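You operate a simulated robot arm through the tools that you are given. There is no shell and no other tool.

You are at the controls of a simulated robot arm. One attempt, no reset.

TASK
Gauge heel cup 3 on the template and sort it.
Fine: try both plug gauges in it; pass tray if the GO gauge drops in and the NO-GO gauge does not, else rework tray; put both gauges back. Set down upright: go gauge, no-go gauge.

Only the result counts: the job must be done as asked and must still hold three seconds after the hand-in. Knocking over, shifting, dropping, spilling or breaking anything else fails it.

THE ROBOT
A 7-joint arm with a fingered hand, fixed in place. Base frame: the origin is on the floor under the middle of its stand, x ahead of it, y to its left, z up; the work surface is at about z = 86. Lengths are in cm, angles in degrees, forces in N, time in s.
With the tool pointing down near the work surface it reaches from about 26 to 70 cm from the base axis. Its first joint turns from -166.0 to 166.0 degrees. Payload 4 kg.
The TCP is the grasp point between the finger pads, 2.6 cm short of the fingertips. In the tool frame z runs along the fingers and y along their closing line. The gripper opens to 15.6 cm; its body begins 7.3 cm behind the TCP. The gripper is a hand of 4 fingers: y runs from the thumb to the fingers, the wrist lies at [0, 0, -23.9] in the tool frame, and closing takes about 1.5 s.
Orientation is that of the tool frame in the base frame, as a unit quaternion [w, x, y, z]. With the fingers straight down and closing along the base's y, the tool's x points along the base's -x, its y along +y and its z along -z.

THE INTERFACE
- The arm moves only by the tool step_arm. Its argument "targets" is a list of rows, each a list of 6 numbers: the shift along the tool's x, y, z in cm, then the turn, a rotation vector about the tool's x, y, z in degrees. In form: [[x, y, z, wx, wy, wz], ...]. A call has 1 to 20 rows; each row shifts and turns the commanded pose from where the row before left it, along the tool's axes as they then stand. "jaw" is the gripper command, from -1 (fully open) to 1 (shut), values between in proportion, set as the call begins (left out, the last holds). A row lasts 0.2 s, in which the tool goes at most 5 cm and 8.6 degrees; a call with a longer step from one row to the next is refused whole, and so is a gripper value outside its range. Where a pose cannot be reached the arm comes as near as it can. A force on the tool above 80 N (or 10 N above the force at the start of the call, whichever is more), or a blocked arm, ends the call early, and 0.2 s more pass. The fingers move at their own pace (about 7.2 cm/s each) and stop on an object; they squeeze with about 31 N. The grip force told is the motor's: it shows also when the fingers shut on nothing. Time passes only in rows, and 0.2 s behind the last, so rows that do not move let the fingers close. It gives the time, the measured TCP pose, the force on the tool (base axes), the opening and the grip force at its end, in the units of the frame above (readings bear some noise), with the torque about the TCP (base axes, N m) and any sound that the robot's microphone picked up.
- Cameras (640 x 400 px; columns grow to the right, rows downward): "scene" is fixed at [39.99, 49.86, 158.76]; the picture's right is [-0.91, -0.42, 0.00], its down [-0.37, 0.80, -0.48] and it looks along [0.20, -0.43, -0.88] (base axes); focal length 362 px, centre (320, 200). "wrist" rides on the gripper at [5.8, -5.8, -9.1] in the tool frame; the picture's right is [0.71, 0.71, 0.00], its down [-0.53, 0.53, -0.67] and it looks along [-0.47, 0.47, 0.74] (tool axes); focal length 265 px, centre (320, 200). There is no depth. A picture from a camera that has moved, and an enlarged one, comes with that camera's place and axes in the base frame and with its lens.
- get_image(camera): a new picture of that camera. The clock stands still meanwhile.
- move_fingers(finger1, finger2, finger3, thumb_bend): sets how far each is bent, from 0 (flat) to 1 (curled in); at 0.3 the hand is open as for a grip, at 0.7 the pads meet at the TCP. One left out holds its place. A second passes; each finger stops where it meets its share of the squeeze, and holds until it gets a number again. A gripper value or a shape takes the hand back. It gives what a move gives, with no picture; readings hold the bend of each and the force on the fingers (four entries, about 0 where the hand has none), thumb and palm.
- preshape(shape): the hand has 4 fingers and takes this shape, open, in about a second: jaw (thumb against the fingers, like two jaws); tri (thumb and two fingers); tip (a fingertip pinch); poke (one finger out to press); point (the index stretched); flat (the hand flat); cup (the hand cupped); fist (a fist). The gripper value then closes the fingers along that shape, each until it touches; the sizes above hold for jaw. It gives what a move gives, with no picture.
- enlarge(camera, box): a new picture of the part [left, top, right, bottom] of that camera's present view, enlarged. The clock stands still meanwhile.
- hand_in(): hands the job in; it is judged then, once.

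Places have to be worked out from the pictures, the camera data and where the tool is seen. Open the gripper and draw the arm clear of the work before you hand the job in, unless the task says otherwise.

The tools are called after "Call:" as name(argument=value, ...) on one line, values as JSON. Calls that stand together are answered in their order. step_arm: Moves the arm, as the interface text tells. Its arguments: {"type":"object","properties":{"targets":{"type":"array","items":{"type":"array","items":{"type":"number"}}},"jaw":{"type":"number"}},"required":["targets"]} The other tools are called the same way: preshape (shape) gives the hand a shape; move_fingers (finger1, finger2, finger3, thumb_bend) moves the fingers one by one; get_image (camera) takes a picture; enlarge (camera, box) takes an enlarged picture of a part of a camera's view; hand_in () hands the job in.

At the start:

```text
time_s: 0.0
position: [46.62, 9.07, 115.55]
ee_rot: [0.001, -0.001, 1.0, 0.001]
contact_force: [0.0, 0.2, 0.1]
wrist_torque: [-0.03, 0.03, -0.01]
width: 15.58
grasp_force: 0.1
shape: jaw
bend: [0.3, 0.3, 0.3, 0.3]
finger forces: [0.0, 0.1, 0.1, 0.0, 0.0, 0.0]
```

scene: 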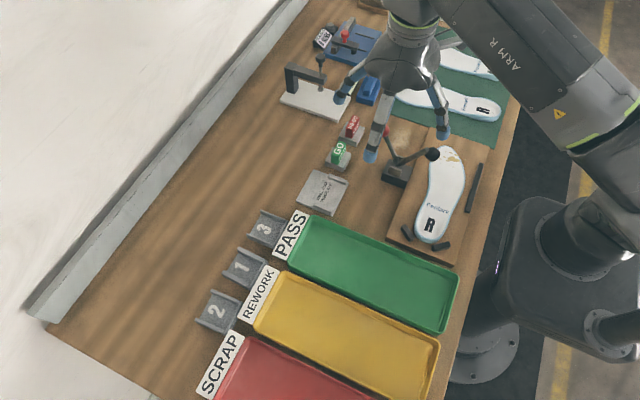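
wrist: 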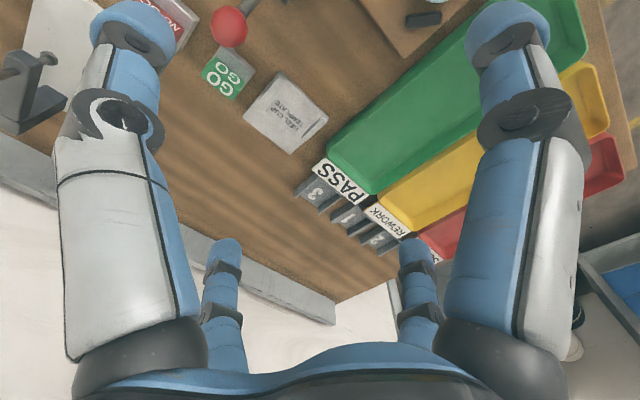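

I start by looking closely at the gauges, template and the numbered cups in the scene camera.

Call:
enlarge(camera="scene", box=[280, 100, 400, 220])

Call:
enlarge(camera="scene", box=[180, 190, 320, 340])

Call:
enlarge(camera="wrist", box=[180, 0, 440, 260])

```text
3.33 times, centred on (340, 160) of scene
camera zoom: at [39.99, 49.86, 158.76], right [-0.91, -0.42, 0.0], down [-0.37, 0.8, -0.48], along [0.2, -0.43, -0.88], focal length 1208 px, centre (253, 333)
```

zoom: 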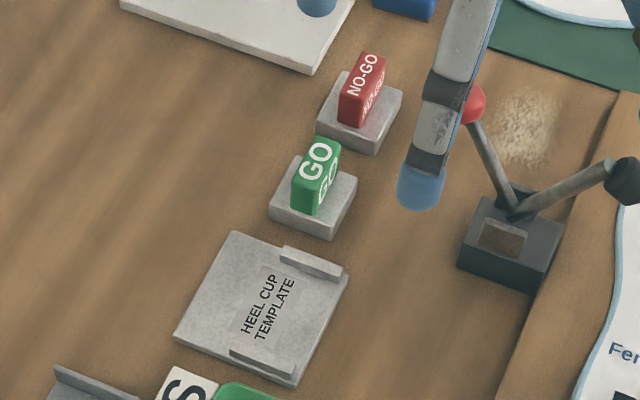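

```text
2.67 times, centred on (250, 265) of scene
camera zoom: at [39.99, 49.86, 158.76], right [-0.91, -0.42, 0.0], down [-0.37, 0.8, -0.48], along [0.2, -0.43, -0.88], focal length 967 px, centre (507, 27)
```

zoom: 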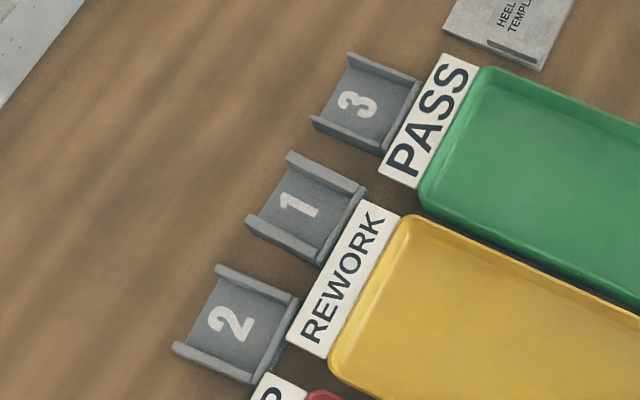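

```text
1.54 times, centred on (310, 130) of wrist
camera zoom: at [40.73, 3.19, 124.85], right [-0.71, 0.71, 0.0], down [0.52, 0.53, 0.67], along [0.47, 0.47, -0.74], focal length 408 px, centre (335, 308)
```

zoom: 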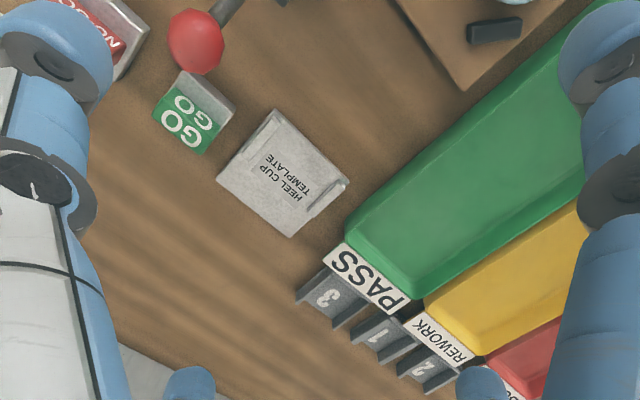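

The gauges sit near (57, 2) and (57, -6), the template near (57, 12), and cup 3 near (63, 26). I zoom in further to measure the cup's inner width and the gauge sizes.

Call:
enlarge(camera="scene", box=[240, 200, 300, 250])

Call:
enlarge(camera="scene", box=[320, 110, 380, 175])

Call:
enlarge(camera="scene", box=[290, 165, 360, 220])

Call:
enlarge(camera="scene", box=[320, 0, 500, 190])

```text
8.00 times, centred on (270, 225) of scene
camera zoom: at [39.99, 49.86, 158.76], right [-0.91, -0.42, 0.0], down [-0.37, 0.8, -0.48], along [0.2, -0.43, -0.88], focal length 2900 px, centre (720, 0)
```

zoom: 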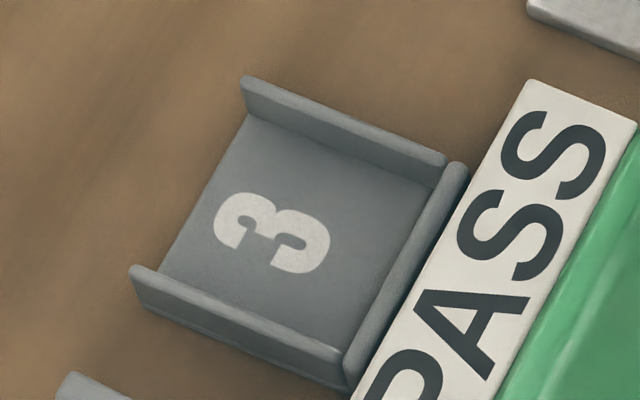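

```text
6.15 times, centred on (350, 142) of scene
camera zoom: at [39.99, 49.86, 158.76], right [-0.91, -0.42, 0.0], down [-0.37, 0.8, -0.48], along [0.2, -0.43, -0.88], focal length 2231 px, centre (135, 554)
```

zoom: 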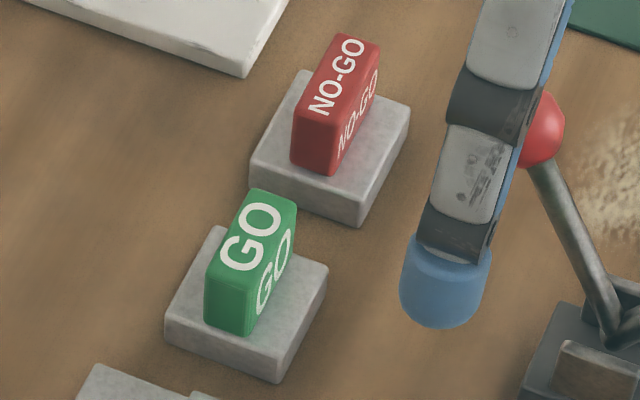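

```text
7.27 times, centred on (325, 192) of scene
camera zoom: at [39.99, 49.86, 158.76], right [-0.91, -0.42, 0.0], down [-0.37, 0.8, -0.48], along [0.2, -0.43, -0.88], focal length 2637 px, centre (284, 254)
```

zoom: 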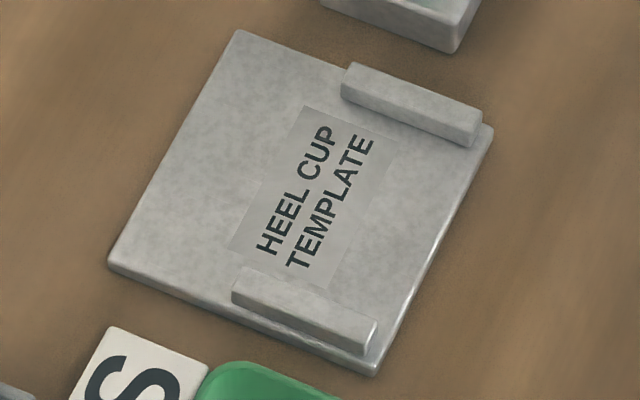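

```text
2.11 times, centred on (410, 95) of scene
camera zoom: at [39.99, 49.86, 158.76], right [-0.91, -0.42, 0.0], down [-0.37, 0.8, -0.48], along [0.2, -0.43, -0.88], focal length 763 px, centre (130, 421)
```

zoom: 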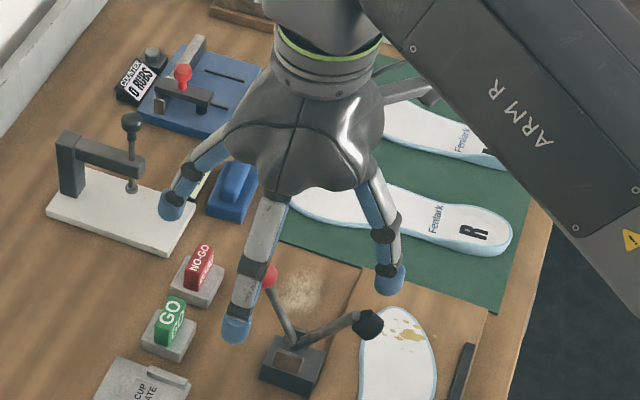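

The scene zooms show cup 3 is a three-walled box open towards +x (about x 60.2–66.8, y 22.9–29.1). The red lever ball is near (48, 0.6, 100). I yaw the hand 90° and lower it a little so the wrist camera looks at both gauges from the (-x,+y) side.

Call:
step_arm(targets=[[1.1, 1.05, 3.75, 0, 0, 0], [1.1, 1.05, 3.75, 0, 0, 0], [0, 0, 0, 0, 0, 8.18], [0, 0, 0, 0, 0, 8.18], [0, 0, 0, 0, 0, 8.18], [0, 0, 0, 0, 0, 8.18], [0, 0, 0, 0, 0, 8.18], [0, 0, 0, 0, 0, 8.18], [0, 0, 0, 0, 0, 8.18], [0, 0, 0, 0, 0, 8.18], [0, 0, 0, 0, 0, 8.18], [0, 0, 0, 0, 0, 8.18], [0, 0, 0, 0, 0, 8.2], [0, 0, 0, 0, 0, 0]])

Call:
get_image(camera="wrist")

Call:
get_image(camera="scene")

```text
time_s: 3.0
position: [44.4, 11.09, 108.05]
ee_rot: [0.001, 0.707, 0.707, 0.001]
contact_force: [0.2, -0.7, -1.0]
wrist_torque: [-0.02, -0.01, -0.01]
width: 15.6
grasp_force: 0.1
shape: jaw
bend: [0.3, 0.3, 0.3, 0.3]
finger forces: [0.0, 0.0, 0.0, 0.0, 0.1, 0.1]
```

```text
taken
camera wrist: at [38.53, 16.86, 117.27], right [0.71, 0.71, 0.0], down [0.53, -0.53, 0.67], along [0.47, -0.47, -0.74], focal length 265 px, centre (320, 200)
```

wrist: 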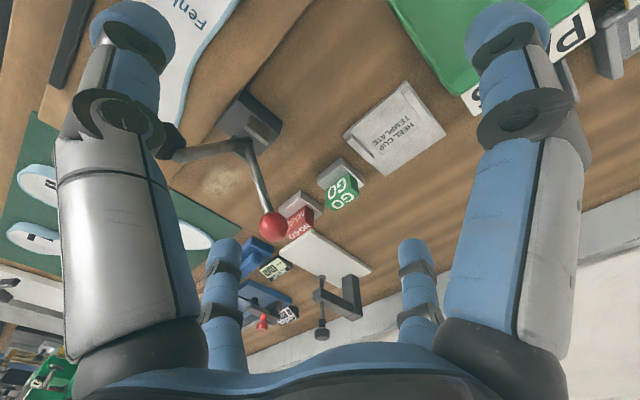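

```text
taken
```

scene: 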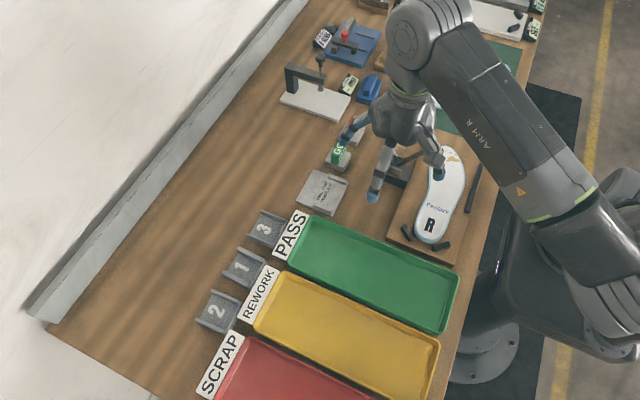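

The wrist camera now sees both gauges beyond the lever. I enlarge that part to measure them.

Call:
enlarge(camera="wrist", box=[260, 140, 380, 250])

Call:
enlarge(camera="wrist", box=[320, 60, 460, 200])

Call:
enlarge(camera="scene", box=[300, 90, 460, 210])

```text
3.64 times, centred on (320, 195) of wrist
camera zoom: at [38.53, 16.86, 117.27], right [0.71, 0.71, 0.0], down [0.53, -0.53, 0.67], along [0.47, -0.47, -0.74], focal length 965 px, centre (320, 218)
```

zoom: 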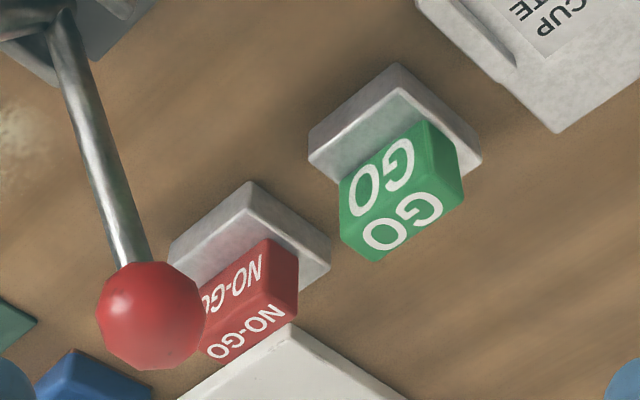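

```text
2.86 times, centred on (390, 130) of wrist
camera zoom: at [38.53, 16.86, 117.27], right [0.71, 0.71, 0.0], down [0.53, -0.53, 0.67], along [0.47, -0.47, -0.74], focal length 758 px, centre (120, 400)
```

zoom: 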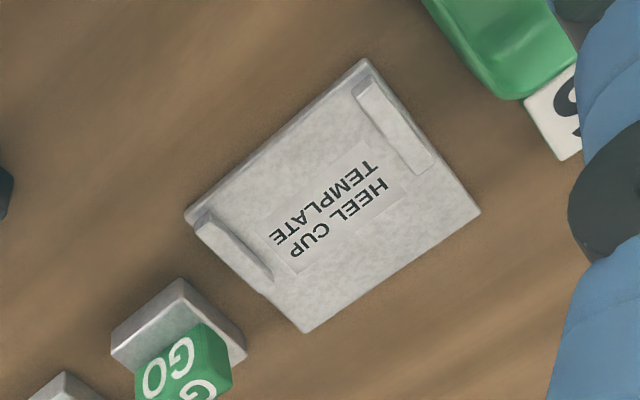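

```text
3.33 times, centred on (380, 150) of scene
camera zoom: at [39.99, 49.86, 158.76], right [-0.91, -0.42, 0.0], down [-0.37, 0.8, -0.48], along [0.2, -0.43, -0.88], focal length 1208 px, centre (120, 367)
```

zoom: 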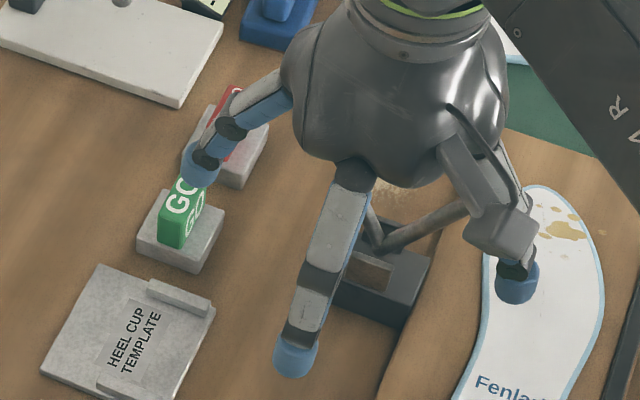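

The gauges measure about 2 × 4 cm, roughly 3.7 cm tall. The hand turns out to have its four fingers arranged in a cross, so before going near anything I test in the air how "tip" shapes it.

Call:
preshape(shape="tip")

Call:
get_image(camera="wrist")

Call:
enlarge(camera="scene", box=[300, 90, 460, 210])

```text
time_s: 3.9
position: [44.45, 11.01, 108.1]
ee_rot: [0.001, 0.706, 0.708, 0.002]
contact_force: [0.6, 0.0, -0.2]
wrist_torque: [-0.01, 0.01, 0.0]
width: 15.59
grasp_force: 0.1
shape: tip
bend: [0.12, 0.3, 0.12, 0.3]
finger forces: [0.1, 0.0, 0.0, 0.0, 0.0, 0.1]
```

```text
taken
camera wrist: at [38.52, 16.85, 117.28], right [0.71, 0.71, 0.0], down [0.53, -0.53, 0.67], along [0.47, -0.47, -0.74], focal length 265 px, centre (320, 200)
```

wrist: 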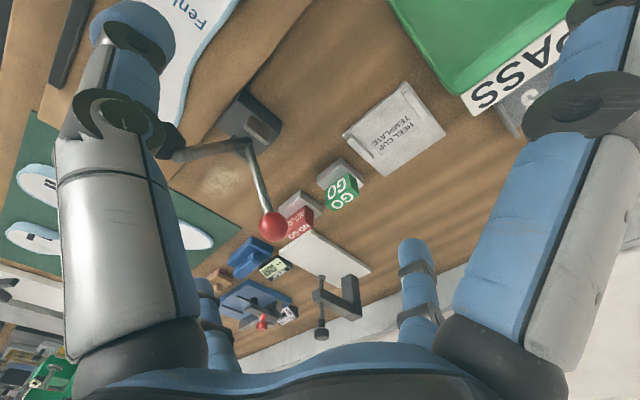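

```text
3.33 times, centred on (380, 150) of scene
camera zoom: at [39.99, 49.86, 158.76], right [-0.91, -0.42, 0.0], down [-0.37, 0.8, -0.48], along [0.2, -0.43, -0.88], focal length 1208 px, centre (120, 367)
```

zoom: 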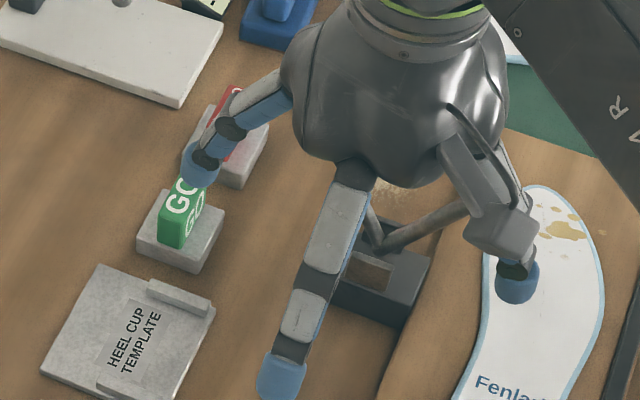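

In "tip" fingers 1 and 3 spread out (bend 0.12) and finger 2 opposes the thumb. I test finger 1 fully flat and finger 3 fully curled to see how much room each takes.

Call:
move_fingers(finger1=0, finger3=1)

Call:
get_image(camera="wrist")

Call:
enlarge(camera="scene", box=[300, 90, 460, 210])

```text
time_s: 4.9
position: [44.52, 11.22, 107.99]
ee_rot: [0.0, 0.706, 0.708, 0.001]
contact_force: [-0.2, 0.2, -0.2]
wrist_torque: [0.0, 0.0, -0.01]
width: 12.99
grasp_force: 0.0
shape: fingers
bend: [0.01, 0.3, 1.0, 0.3]
finger forces: [0.0, 0.1, 0.1, 0.0, 0.0, 0.0]
```

```text
taken
camera wrist: at [38.52, 16.85, 117.28], right [0.71, 0.71, 0.0], down [0.53, -0.53, 0.67], along [0.47, -0.47, -0.74], focal length 265 px, centre (320, 200)
```

wrist: 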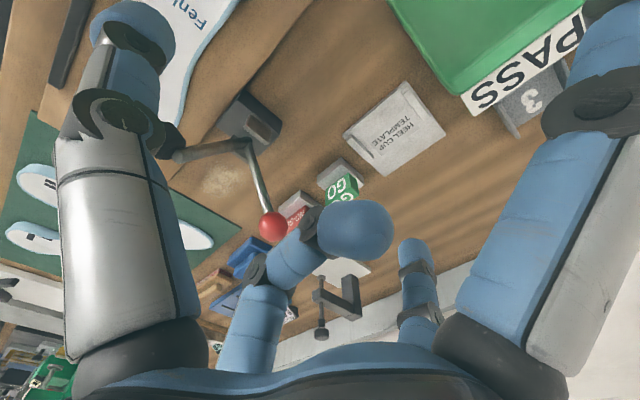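

```text
3.33 times, centred on (380, 150) of scene
camera zoom: at [39.99, 49.86, 158.76], right [-0.91, -0.42, 0.0], down [-0.37, 0.8, -0.48], along [0.2, -0.43, -0.88], focal length 1208 px, centre (120, 367)
```

zoom: 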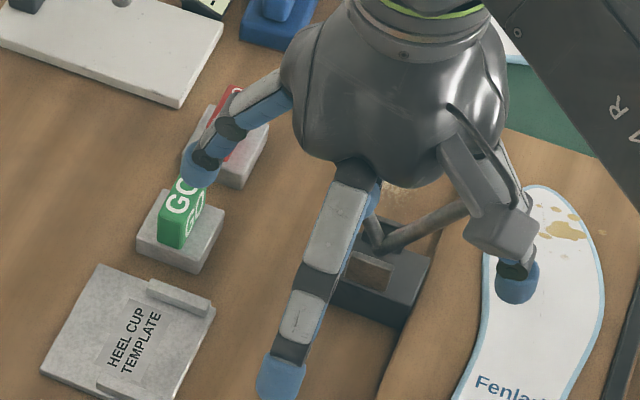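

Curled at 1.0, finger 3's tip ends up about 3.5 cm above the TCP, so it leaves the space at the fingertips free. I try curling finger 1 as well, to get a plain two-jaw gripper from thumb and finger 2.

Call:
move_fingers(finger1=0.85, finger3=0.85)

Call:
get_image(camera="wrist")

Call:
enlarge(camera="scene", box=[300, 90, 460, 210])

```text
time_s: 5.9
position: [44.39, 11.13, 108.13]
ee_rot: [0.001, 0.707, 0.707, 0.0]
contact_force: [-0.5, -0.2, -1.3]
wrist_torque: [-0.03, 0.0, -0.01]
width: 7.13
grasp_force: 0.1
shape: fingers
bend: [0.78, 0.3, 0.87, 0.3]
finger forces: [0.0, 0.0, 0.0, 0.1, 0.0, 0.0]
```

```text
taken
camera wrist: at [38.52, 16.85, 117.28], right [0.71, 0.71, 0.0], down [0.53, -0.53, 0.67], along [0.47, -0.47, -0.74], focal length 265 px, centre (320, 200)
```

wrist: 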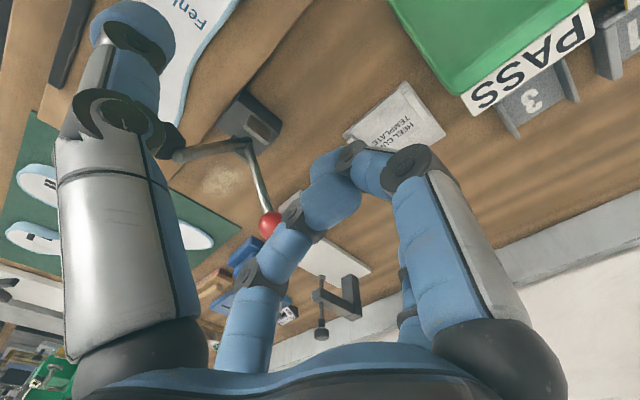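

```text
3.33 times, centred on (380, 150) of scene
camera zoom: at [39.99, 49.86, 158.76], right [-0.91, -0.42, 0.0], down [-0.37, 0.8, -0.48], along [0.2, -0.43, -0.88], focal length 1208 px, centre (120, 367)
```

zoom: 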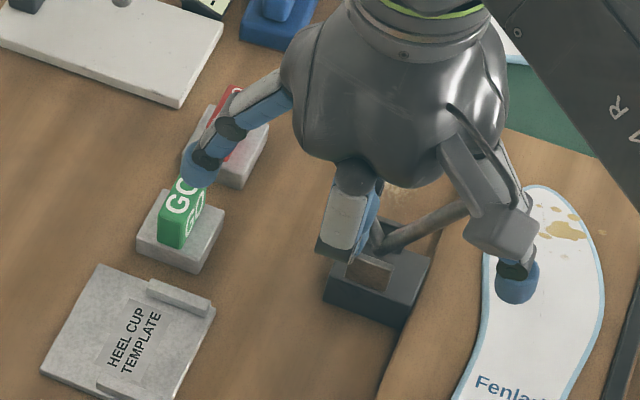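

Call:
move_fingers(finger1=1, finger3=1)

Call:
get_image(camera="wrist")

```text
time_s: 6.9
position: [44.42, 11.13, 108.07]
ee_rot: [0.001, 0.706, 0.708, 0.0]
contact_force: [0.7, 0.4, 0.5]
wrist_torque: [0.03, -0.01, 0.0]
width: 7.74
grasp_force: 0.0
shape: fingers
bend: [0.91, 0.3, 1.0, 0.3]
finger forces: [0.0, 0.0, 0.1, 0.0, 0.0, 0.0]
```

```text
taken
camera wrist: at [38.52, 16.85, 117.28], right [0.71, 0.71, 0.0], down [0.53, -0.53, 0.67], along [0.47, -0.47, -0.74], focal length 265 px, centre (320, 200)
```

wrist: 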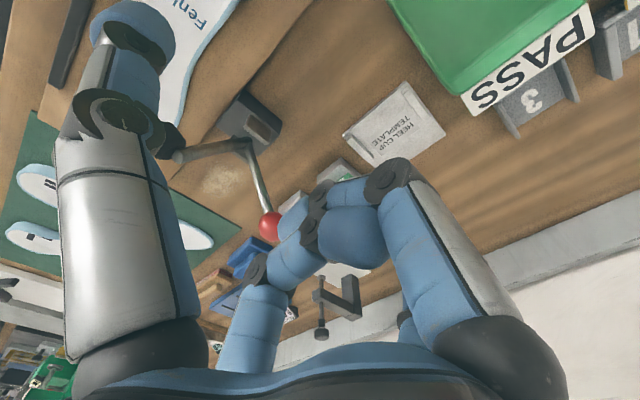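

Both side fingers now sit above the TCP plane (their knuckles at about ±3.7 cm, 0.8 cm above the TCP), leaving thumb and finger 2 as two jaws. Next I yaw back and move to a viewpoint onto cup 3 to measure it precisely.

Call:
step_arm(targets=[[0, 0, 0, 0, 0, -8.18], [0, 0, 0, 0, 0, -8.18], [0, 0, 0, 0, 0, -8.18], [0, 0, 0, 0, 0, -8.18], [0, 0, 0, 0, 0, -8.18], [0, 0, 0, 0, 0, -8.18], [0, 0, 0, 0, 0, -8.18], [0, 0, 0, 0, 0, -8.18], [0, 0, 0, 0, 0, -8.18], [0, 0, 0, 0, 0, -8.18], [0, 0, 0, 0, 0, -8.2], [-2.875, 1.825, 2, 0, 0, 0], [-2.875, 1.825, 2, 0, 0, 0], [-2.875, 1.825, 2, 0, 0, 0], [-2.875, 1.825, 2, 0, 0, 0], [0, 0, 0, 0, 0, 0]])

Call:
get_image(camera="wrist")

Call:
enlarge(camera="wrist", box=[250, 140, 390, 240])

Call:
get_image(camera="scene")

```text
time_s: 10.3
position: [56.21, 18.92, 100.12]
ee_rot: [0.001, -0.001, 1.0, 0.0]
contact_force: [0.7, 0.4, 0.2]
wrist_torque: [0.0, 0.01, 0.0]
width: 7.76
grasp_force: 0.0
shape: fingers
bend: [0.91, 0.3, 1.0, 0.3]
finger forces: [0.0, 0.1, 0.0, 0.1, 0.2, 0.0]
```

```text
taken
camera wrist: at [50.26, 12.97, 109.3], right [-0.71, 0.71, 0.0], down [0.53, 0.53, 0.67], along [0.47, 0.47, -0.74], focal length 265 px, centre (320, 200)
```

wrist: 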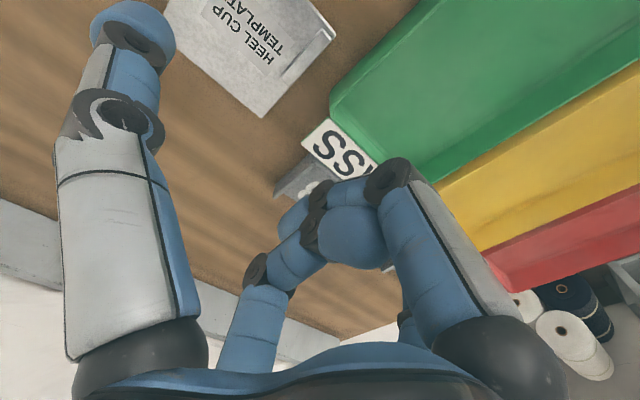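

```text
4.00 times, centred on (320, 190) of wrist
camera zoom: at [50.26, 12.97, 109.3], right [-0.71, 0.71, 0.0], down [0.53, 0.53, 0.67], along [0.47, 0.47, -0.74], focal length 1062 px, centre (320, 240)
```

zoom: 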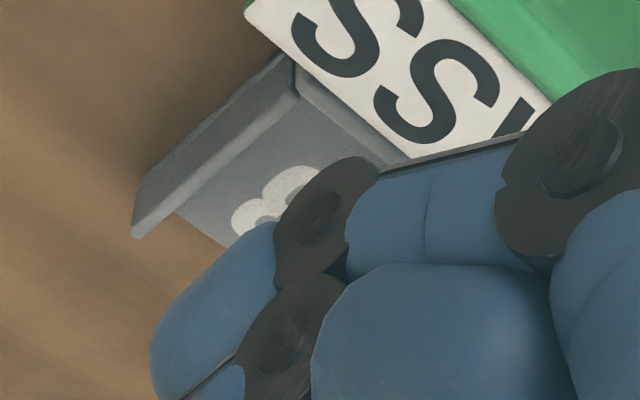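

```text
taken
```

scene: 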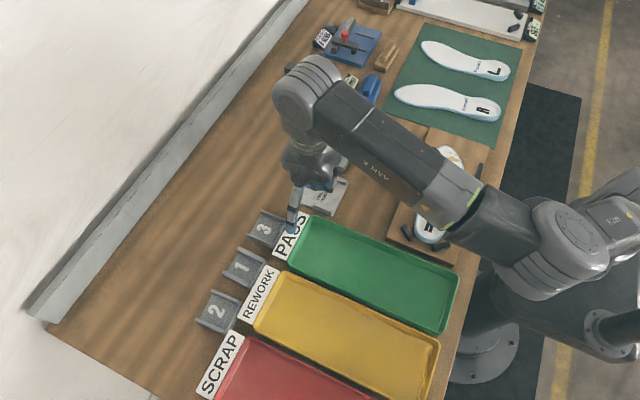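

The curled fingers block the wrist camera, so I open them for the survey.

Call:
move_fingers(finger1=0.15, finger3=0.15)

Call:
get_image(camera="wrist")

Call:
enlarge(camera="wrist", box=[260, 140, 400, 270])

```text
time_s: 11.3
position: [56.13, 18.83, 100.14]
ee_rot: [0.001, -0.001, 1.0, -0.001]
contact_force: [-0.1, -1.4, -0.4]
wrist_torque: [0.0, -0.02, 0.01]
width: 11.99
grasp_force: 0.1
shape: fingers
bend: [0.15, 0.3, 0.15, 0.3]
finger forces: [0.0, 0.0, 0.0, 0.0, 0.1, 0.0]
```

```text
taken
camera wrist: at [50.22, 12.95, 109.33], right [-0.71, 0.71, 0.0], down [0.52, 0.53, 0.67], along [0.47, 0.47, -0.74], focal length 265 px, centre (320, 200)
```

wrist: 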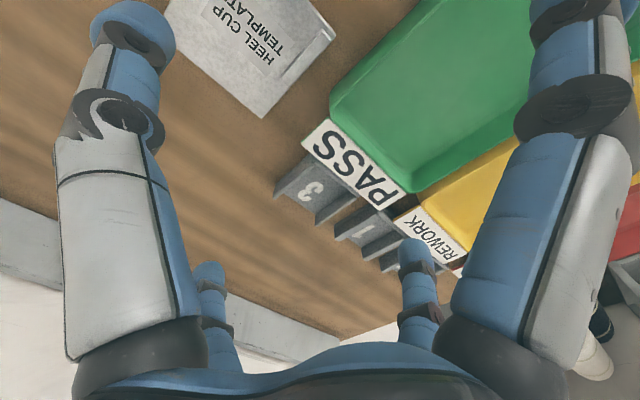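

```text
3.08 times, centred on (330, 205) of wrist
camera zoom: at [50.22, 12.95, 109.33], right [-0.71, 0.71, 0.0], down [0.52, 0.53, 0.67], along [0.47, 0.47, -0.74], focal length 817 px, centre (289, 185)
```

zoom: 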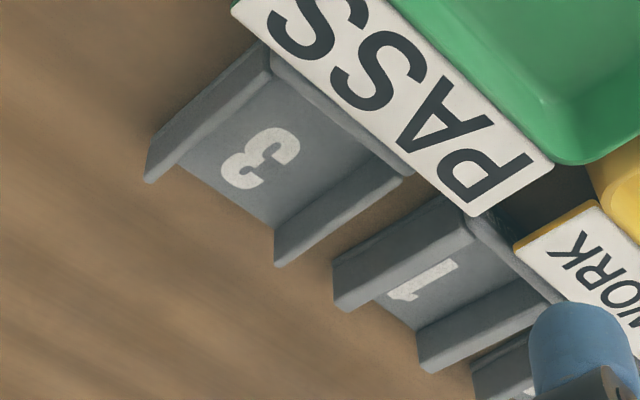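

Cup 3 reads as x ≈ 60.4–67.2, y ≈ 22.9–29.3, 2 cm tall, with a gap of about 3 cm to cup 1; a finger is roughly 2.4 cm thick. I go closer (tips still about 2 cm above the cups) to measure the gap and label height accurately.

Call:
step_arm(targets=[[-1.53, 2.63, 2.2, 0, 0, 0], [-1.53, 2.63, 2.2, 0, 0, 0], [-1.53, 2.63, 2.2, 0, 0, 0], [0, 0, 0, 0, 0, 0], [0, 0, 0, 0, 0, 0]])

Call:
get_image(camera="wrist")

Call:
enlarge(camera="wrist", box=[200, 100, 440, 250])

Call:
enlarge(camera="scene", box=[200, 140, 360, 260])

```text
time_s: 12.5
position: [60.63, 26.65, 93.15]
ee_rot: [0.001, -0.002, 1.0, 0.0]
contact_force: [0.5, -0.2, 0.0]
wrist_torque: [0.02, -0.02, 0.02]
width: 12.02
grasp_force: 0.1
shape: fingers
bend: [0.15, 0.3, 0.15, 0.3]
finger forces: [0.0, 0.0, 0.0, 0.0, 0.1, 0.0]
```

```text
taken
camera wrist: at [54.65, 20.81, 102.44], right [-0.71, 0.71, 0.0], down [0.52, 0.53, 0.67], along [0.47, 0.47, -0.74], focal length 265 px, centre (320, 200)
```

wrist: 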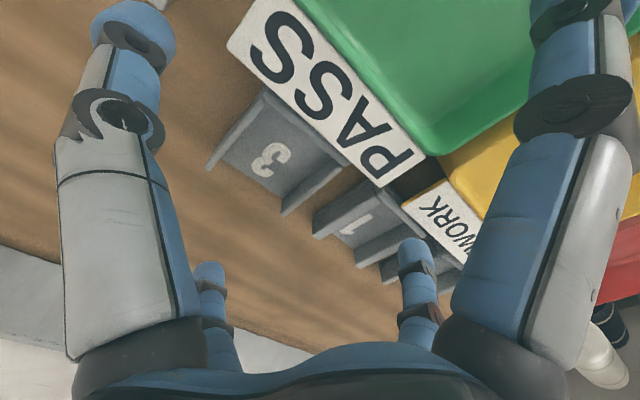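

```text
2.67 times, centred on (320, 175) of wrist
camera zoom: at [54.65, 20.81, 102.44], right [-0.71, 0.71, 0.0], down [0.52, 0.53, 0.67], along [0.47, 0.47, -0.74], focal length 708 px, centre (320, 267)
```

zoom: 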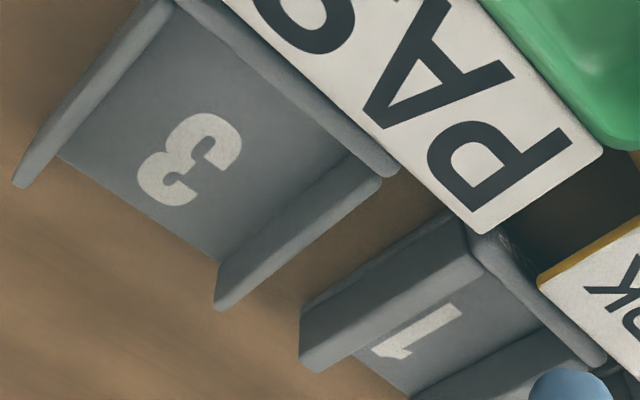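

```text
3.33 times, centred on (280, 200) of scene
camera zoom: at [39.99, 49.86, 158.76], right [-0.91, -0.42, 0.0], down [-0.37, 0.8, -0.48], along [0.2, -0.43, -0.88], focal length 1208 px, centre (453, 200)
```

zoom: 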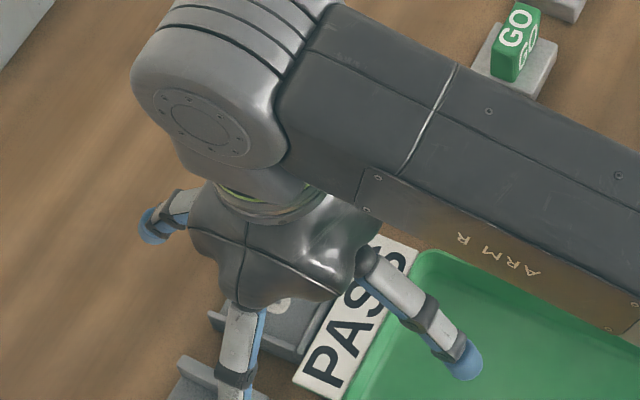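

I enlarge the gap between cups 3 and 1 and the near part of the label for an exact reading.

Call:
enlarge(camera="wrist", box=[265, 145, 365, 225])

Call:
enlarge(camera="wrist", box=[200, 70, 300, 190])

```text
5.00 times, centred on (315, 185) of wrist
camera zoom: at [54.65, 20.81, 102.44], right [-0.71, 0.71, 0.0], down [0.52, 0.53, 0.67], along [0.47, 0.47, -0.74], focal length 1327 px, centre (345, 275)
```

zoom: 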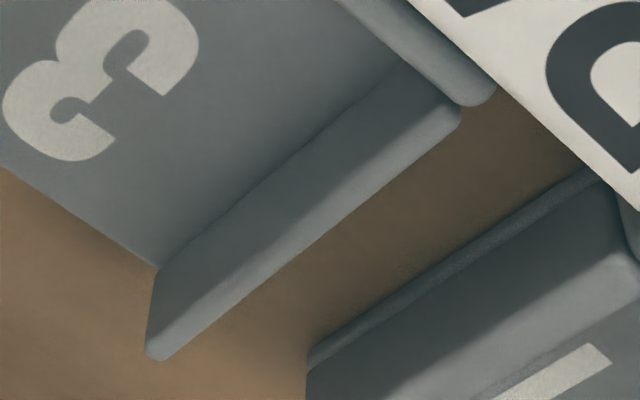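

```text
3.33 times, centred on (250, 130) of wrist
camera zoom: at [54.65, 20.81, 102.44], right [-0.71, 0.71, 0.0], down [0.52, 0.53, 0.67], along [0.47, 0.47, -0.74], focal length 885 px, centre (553, 433)
```

zoom: 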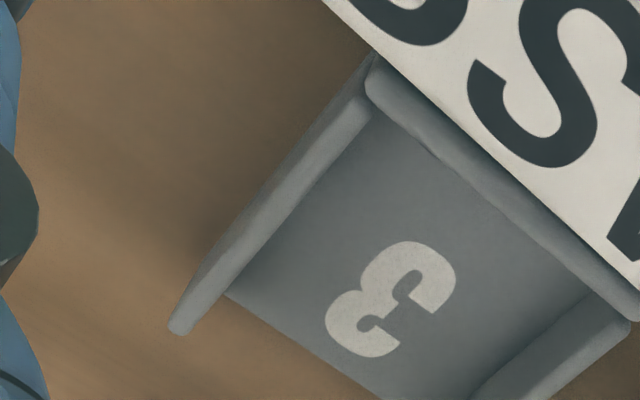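

Cup 3: y from 22.67 to 29.25, x from about 60.35 to 67.1, top at z ≈ 88; cup 1 starts at y ≈ 32.3, so the finger has about 3 cm. I set thumb and finger 2 partly closed in the air to calibrate their pad positions.

Call:
move_fingers(finger2=0.51, thumb_bend=0.51)

Call:
get_image(camera="wrist")

Call:
enlarge(camera="wrist", box=[140, 0, 500, 240])

Call:
enlarge(camera="scene", box=[200, 180, 320, 270])

```text
time_s: 13.5
position: [60.46, 26.71, 93.29]
ee_rot: [0.0, -0.001, 1.0, -0.001]
contact_force: [0.5, -0.1, -1.1]
wrist_torque: [-0.02, 0.01, -0.03]
width: 9.92
grasp_force: 0.1
shape: fingers
bend: [0.15, 0.51, 0.15, 0.51]
finger forces: [0.0, 0.0, 0.1, 0.0, 0.0, 0.0]
```

```text
taken
camera wrist: at [54.65, 20.8, 102.46], right [-0.71, 0.71, 0.0], down [0.52, 0.53, 0.67], along [0.47, 0.47, -0.74], focal length 265 px, centre (320, 200)
```

wrist: 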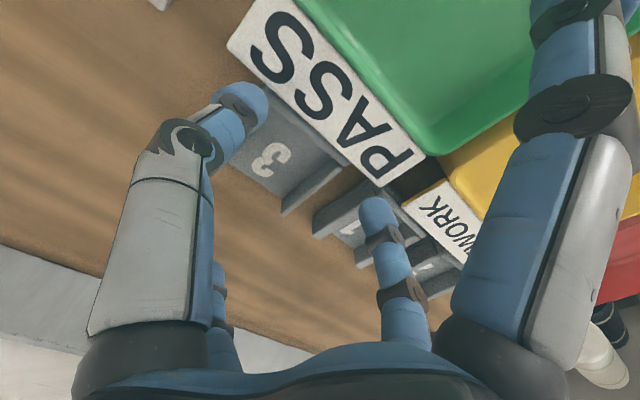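

```text
1.67 times, centred on (320, 120) of wrist
camera zoom: at [54.65, 20.8, 102.46], right [-0.71, 0.71, 0.0], down [0.52, 0.53, 0.67], along [0.47, 0.47, -0.74], focal length 442 px, centre (320, 333)
```

zoom: 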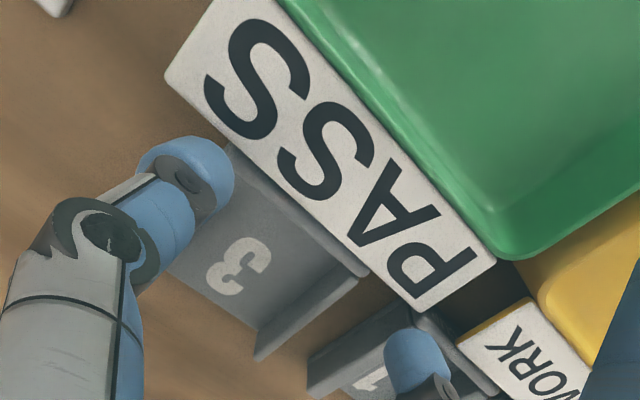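

```text
4.44 times, centred on (260, 225) of scene
camera zoom: at [39.99, 49.86, 158.76], right [-0.91, -0.42, 0.0], down [-0.37, 0.8, -0.48], along [0.2, -0.43, -0.88], focal length 1611 px, centre (587, 89)
```

zoom: 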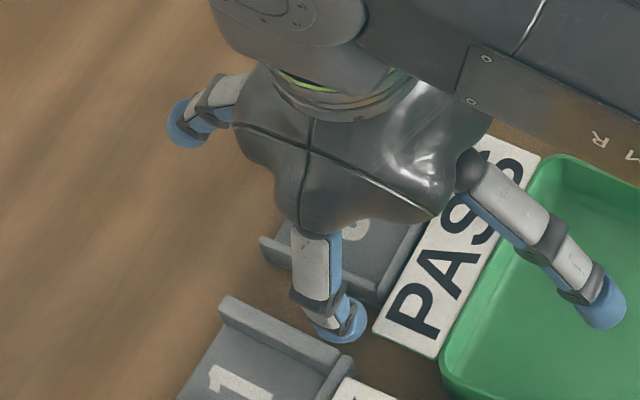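

At bend 0.51 the fingertips are centred about 5.1 cm off the TCP and are roughly 2.25 cm thick. I move to the grip spot above the cup (64.5, 25.95) at this height and check alignment before lowering.

Call:
step_arm(targets=[[-2.0, -0.37, 0, 0, 0, 0], [-2.0, -0.37, 0, 0, 0, 0], [0, 0, 0, 0, 0, 0], [0, 0, 0, 0, 0, 0]])

Call:
move_fingers(finger2=0.53, thumb_bend=0.45)

Call:
get_image(camera="wrist")

Call:
enlarge(camera="scene", box=[200, 180, 320, 270])

```text
time_s: 14.5
position: [64.53, 25.59, 93.37]
ee_rot: [0.0, -0.001, 1.0, 0.001]
contact_force: [0.4, 0.6, 0.0]
wrist_torque: [0.0, 0.0, -0.02]
width: 9.93
grasp_force: 0.0
shape: fingers
bend: [0.15, 0.51, 0.15, 0.51]
finger forces: [0.1, 0.0, 0.0, 0.0, 0.1, 0.0]
```

```text
time_s: 15.5
position: [64.32, 25.6, 93.39]
ee_rot: [0.002, -0.001, 1.0, 0.0]
contact_force: [0.4, -0.7, -0.5]
wrist_torque: [0.01, 0.01, -0.02]
width: 10.43
grasp_force: 0.1
shape: fingers
bend: [0.15, 0.53, 0.15, 0.45]
finger forces: [0.1, 0.1, 0.0, 0.0, 0.1, 0.1]
```

```text
taken
camera wrist: at [58.53, 19.8, 102.58], right [-0.71, 0.71, 0.0], down [0.52, 0.53, 0.67], along [0.47, 0.47, -0.74], focal length 265 px, centre (320, 200)
```

wrist: 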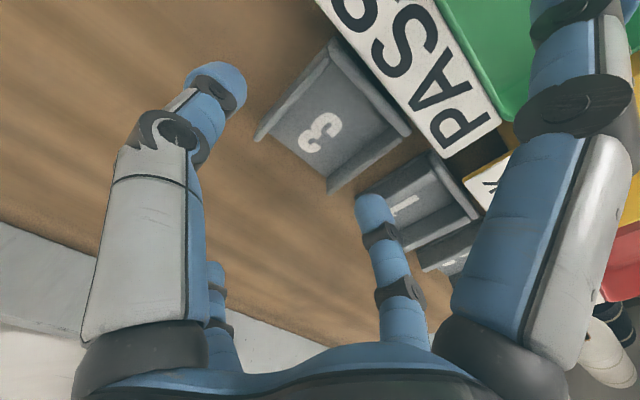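

```text
4.44 times, centred on (260, 225) of scene
camera zoom: at [39.99, 49.86, 158.76], right [-0.91, -0.42, 0.0], down [-0.37, 0.8, -0.48], along [0.2, -0.43, -0.88], focal length 1611 px, centre (587, 89)
```

zoom: 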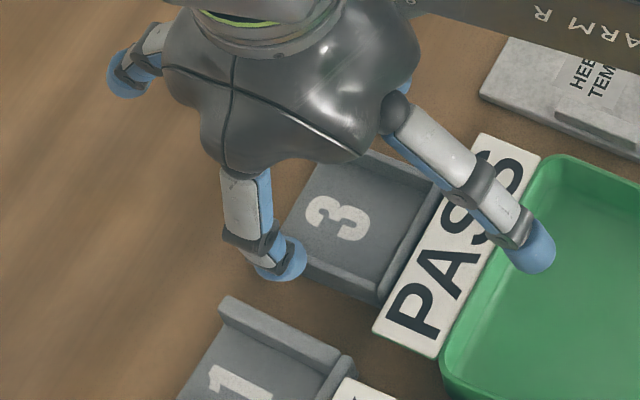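

Finger 2's tip is at about y = 30.4 with the gap centre at 30.8, so I shift +0.25 in y. I curl fingers 1 and 3 out of the way of the tray label, then lower part way.

Call:
move_fingers(finger1=1, finger3=1)

Call:
step_arm(targets=[[-0.1, 0.25, 0, 0, 0, 0], [0, 0, 1.0, 0, 0, 0], [0, 0, 1.0, 0, 0, 0], [0, 0, 0, 0, 0, 0], [0, 0, 0, 0, 0, 0]])

Call:
get_image(camera="wrist")

Call:
enlarge(camera="scene", box=[210, 200, 310, 270])

```text
time_s: 16.5
position: [64.4, 25.69, 93.27]
ee_rot: [0.001, -0.001, 1.0, -0.001]
contact_force: [0.0, -0.3, -0.2]
wrist_torque: [0.0, 0.01, -0.01]
width: 4.35
grasp_force: 0.1
shape: fingers
bend: [0.76, 0.53, 0.76, 0.45]
finger forces: [0.0, 0.1, 0.0, 0.1, 0.1, 0.0]
```

```text
time_s: 17.7
position: [64.69, 25.98, 91.37]
ee_rot: [0.001, -0.001, 1.0, 0.0]
contact_force: [-0.2, 1.1, -0.4]
wrist_torque: [0.0, 0.0, 0.0]
width: 4.68
grasp_force: 0.0
shape: fingers
bend: [0.89, 0.53, 0.89, 0.45]
finger forces: [0.0, 0.0, 0.0, 0.0, 0.0, 0.0]
```

```text
taken
camera wrist: at [58.72, 20.04, 100.7], right [-0.71, 0.71, 0.0], down [0.52, 0.53, 0.67], along [0.47, 0.47, -0.74], focal length 265 px, centre (320, 200)
```

wrist: 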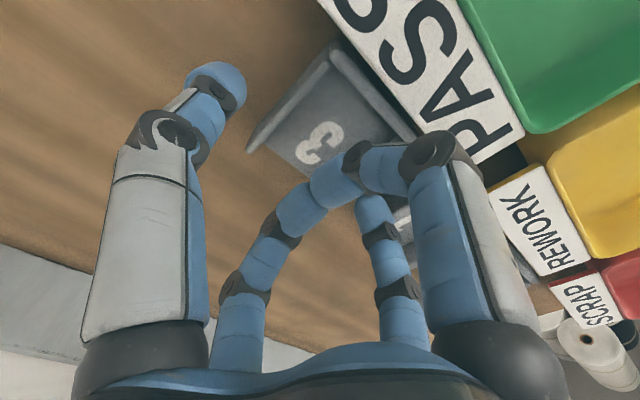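

```text
5.71 times, centred on (260, 235) of scene
camera zoom: at [39.99, 49.86, 158.76], right [-0.91, -0.42, 0.0], down [-0.37, 0.8, -0.48], along [0.2, -0.43, -0.88], focal length 2072 px, centre (663, 0)
```

zoom: 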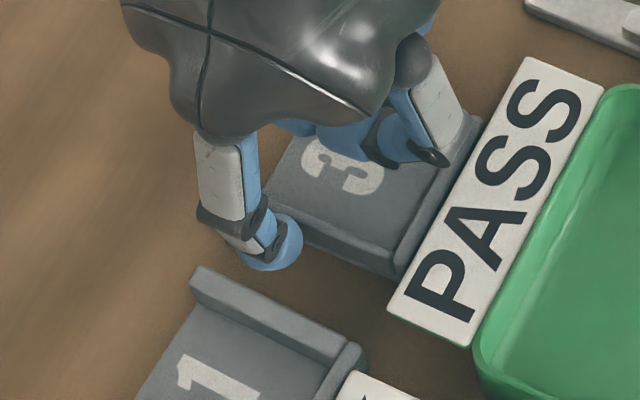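

Fingers 1 and 3 have met tip to tip at bend 0.89. I restage them: finger 3 out, finger 1 fully curled, then finger 3 curled over it, so they sit higher.

Call:
move_fingers(finger1=1, finger3=0.4)

Call:
move_fingers(finger1=1, finger3=1)

Call:
get_image(camera="wrist")

Call:
enlarge(camera="scene", box=[210, 200, 310, 270])

```text
time_s: 18.7
position: [64.56, 25.95, 91.53]
ee_rot: [0.001, -0.001, 1.0, -0.001]
contact_force: [-1.1, -0.5, -0.1]
wrist_torque: [0.0, 0.0, 0.01]
width: 6.99
grasp_force: 0.1
shape: fingers
bend: [1.0, 0.53, 0.4, 0.45]
finger forces: [0.0, 0.1, 0.0, 0.0, 0.0, 0.0]
```

```text
time_s: 19.7
position: [64.6, 25.92, 91.58]
ee_rot: [0.001, -0.001, 1.0, 0.0]
contact_force: [0.9, 0.2, 0.5]
wrist_torque: [-0.01, -0.01, -0.01]
width: 7.23
grasp_force: 0.1
shape: fingers
bend: [1.0, 0.53, 0.91, 0.45]
finger forces: [0.0, 0.0, 0.1, 0.1, 0.0, 0.1]
```

```text
taken
camera wrist: at [58.72, 20.04, 100.71], right [-0.71, 0.71, 0.0], down [0.52, 0.53, 0.67], along [0.47, 0.47, -0.74], focal length 265 px, centre (320, 200)
```

wrist: 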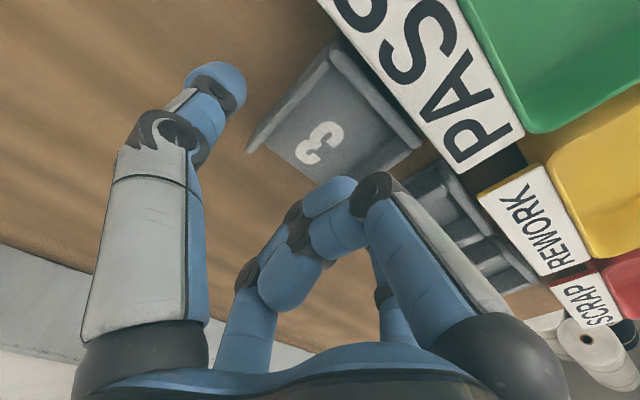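

```text
5.71 times, centred on (260, 235) of scene
camera zoom: at [39.99, 49.86, 158.76], right [-0.91, -0.42, 0.0], down [-0.37, 0.8, -0.48], along [0.2, -0.43, -0.88], focal length 2072 px, centre (663, 0)
```

zoom: 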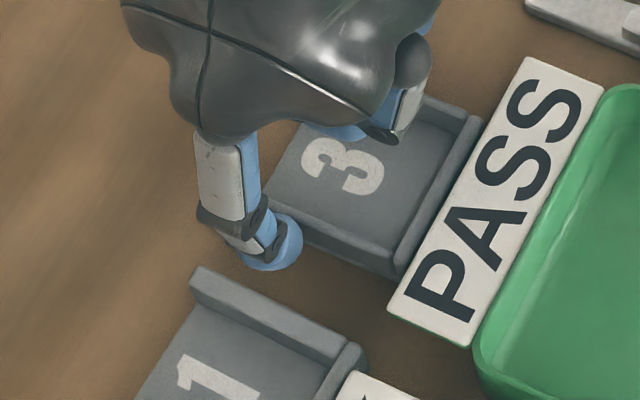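

The side fingers are stowed and finger 2's tip is over the gap at y ≈ 30.65. I lower by 1.2 cm and check again.

Call:
step_arm(targets=[[0, 0, 0.6, 0, 0, 0], [0, 0, 0.6, 0, 0, 0], [0, 0, 0, 0, 0, 0]])

Call:
enlarge(camera="scene", box=[220, 210, 300, 266])

Call:
enlarge(camera="wrist", box=[160, 30, 460, 230])

```text
time_s: 20.5
position: [64.63, 25.99, 90.28]
ee_rot: [0.001, -0.001, 1.0, 0.0]
contact_force: [-0.5, -0.4, 0.2]
wrist_torque: [0.0, 0.0, 0.01]
width: 7.23
grasp_force: 0.1
shape: fingers
bend: [1.0, 0.53, 0.91, 0.45]
finger forces: [0.0, 0.1, 0.0, 0.1, 0.0, 0.0]
```

```text
7.14 times, centred on (260, 238) of scene
camera zoom: at [39.99, 49.86, 158.76], right [-0.91, -0.42, 0.0], down [-0.37, 0.8, -0.48], along [0.2, -0.43, -0.88], focal length 2590 px, centre (749, -71)
```

zoom: 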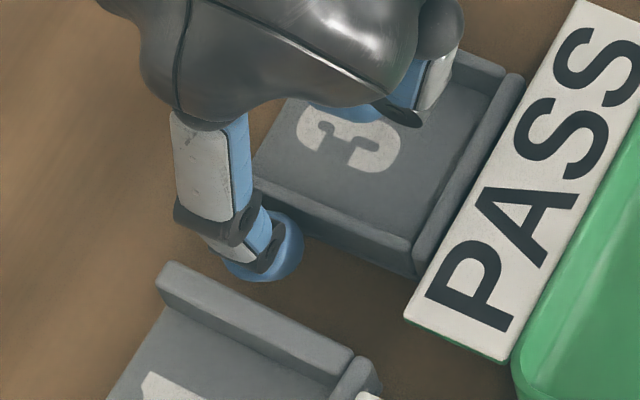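

```text
2.00 times, centred on (310, 130) of wrist
camera zoom: at [58.73, 20.07, 99.55], right [-0.71, 0.71, 0.0], down [0.52, 0.53, 0.67], along [0.47, 0.47, -0.74], focal length 531 px, centre (340, 340)
```

zoom: 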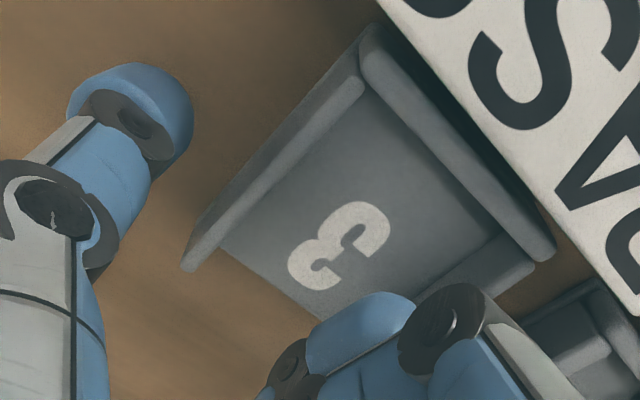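

Finger 2's tip sits well inside the gap with clearance to cup 1, and the thumb is clear on the other side. I lower another 0.7 cm in small steps, watching the force.

Call:
step_arm(targets=[[0, 0, 0.35, 0, 0, 0], [0, 0, 0.35, 0, 0, 0], [0, 0, 0, 0, 0, 0]])

Call:
enlarge(camera="scene", box=[220, 210, 300, 266])

Call:
enlarge(camera="wrist", box=[160, 30, 460, 230])

```text
time_s: 21.3
position: [64.7, 26.01, 89.56]
ee_rot: [0.002, -0.001, 1.0, -0.001]
contact_force: [0.1, -1.2, -0.5]
wrist_torque: [-0.03, -0.02, 0.0]
width: 7.2
grasp_force: 0.1
shape: fingers
bend: [1.0, 0.53, 0.91, 0.45]
finger forces: [0.0, 0.0, 0.0, 0.0, 0.0, 0.1]
```

```text
7.14 times, centred on (260, 238) of scene
camera zoom: at [39.99, 49.86, 158.76], right [-0.91, -0.42, 0.0], down [-0.37, 0.8, -0.48], along [0.2, -0.43, -0.88], focal length 2590 px, centre (749, -71)
```

zoom: 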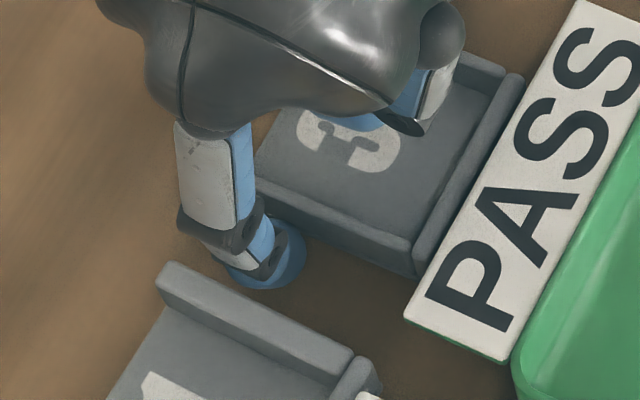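

```text
2.00 times, centred on (310, 130) of wrist
camera zoom: at [58.78, 20.06, 98.88], right [-0.71, 0.71, 0.0], down [0.52, 0.53, 0.67], along [0.47, 0.47, -0.74], focal length 531 px, centre (340, 340)
```

zoom: 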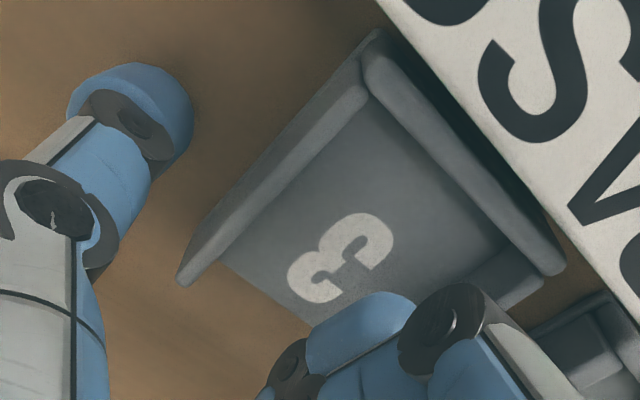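

No contact yet and everything is aligned, with the tips beside the walls. I bring the thumb nearer, then close both onto the walls.

Call:
move_fingers(thumb_bend=0.51)

Call:
move_fingers(finger2=0.62, thumb_bend=0.62)

Call:
enlarge(camera="wrist", box=[160, 30, 460, 230])

Call:
enlarge(camera="scene", box=[220, 210, 300, 266])

```text
time_s: 22.3
position: [64.7, 25.88, 89.67]
ee_rot: [0.0, -0.001, 1.0, 0.0]
contact_force: [-0.1, -0.6, 0.1]
wrist_torque: [-0.02, 0.02, -0.01]
width: 6.52
grasp_force: 0.1
shape: fingers
bend: [1.0, 0.53, 0.91, 0.51]
finger forces: [0.1, 0.0, 0.0, 0.0, 0.0, 0.1]
```

```text
time_s: 23.3
position: [64.75, 25.93, 89.61]
ee_rot: [0.001, -0.001, 1.0, 0.0]
contact_force: [-0.3, -0.5, 2.1]
wrist_torque: [-0.01, 0.01, 0.02]
width: 6.17
grasp_force: 9.1
shape: fingers
bend: [1.0, 0.54, 0.91, 0.56]
finger forces: [0.0, 8.5, 0.0, 0.0, 9.5, 0.0]
```

```text
2.00 times, centred on (310, 130) of wrist
camera zoom: at [58.78, 20.05, 98.9], right [-0.71, 0.71, 0.0], down [0.52, 0.53, 0.67], along [0.47, 0.47, -0.74], focal length 531 px, centre (340, 340)
```

zoom: 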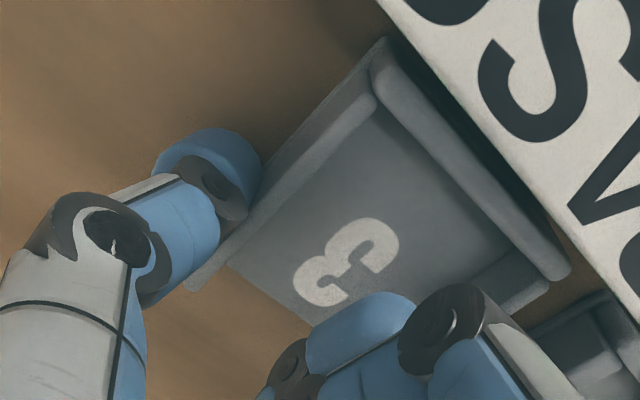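

```text
7.14 times, centred on (260, 238) of scene
camera zoom: at [39.99, 49.86, 158.76], right [-0.91, -0.42, 0.0], down [-0.37, 0.8, -0.48], along [0.2, -0.43, -0.88], focal length 2590 px, centre (749, -71)
```

zoom: 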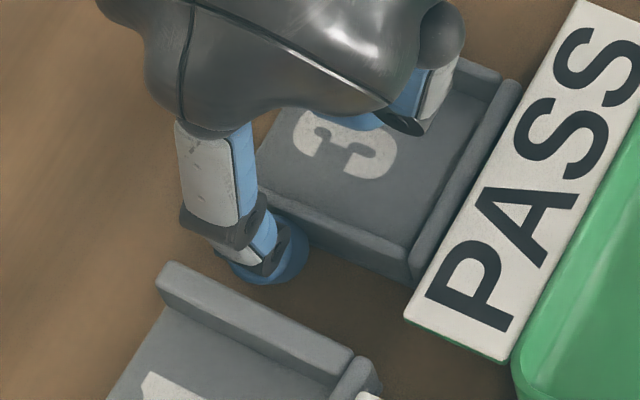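

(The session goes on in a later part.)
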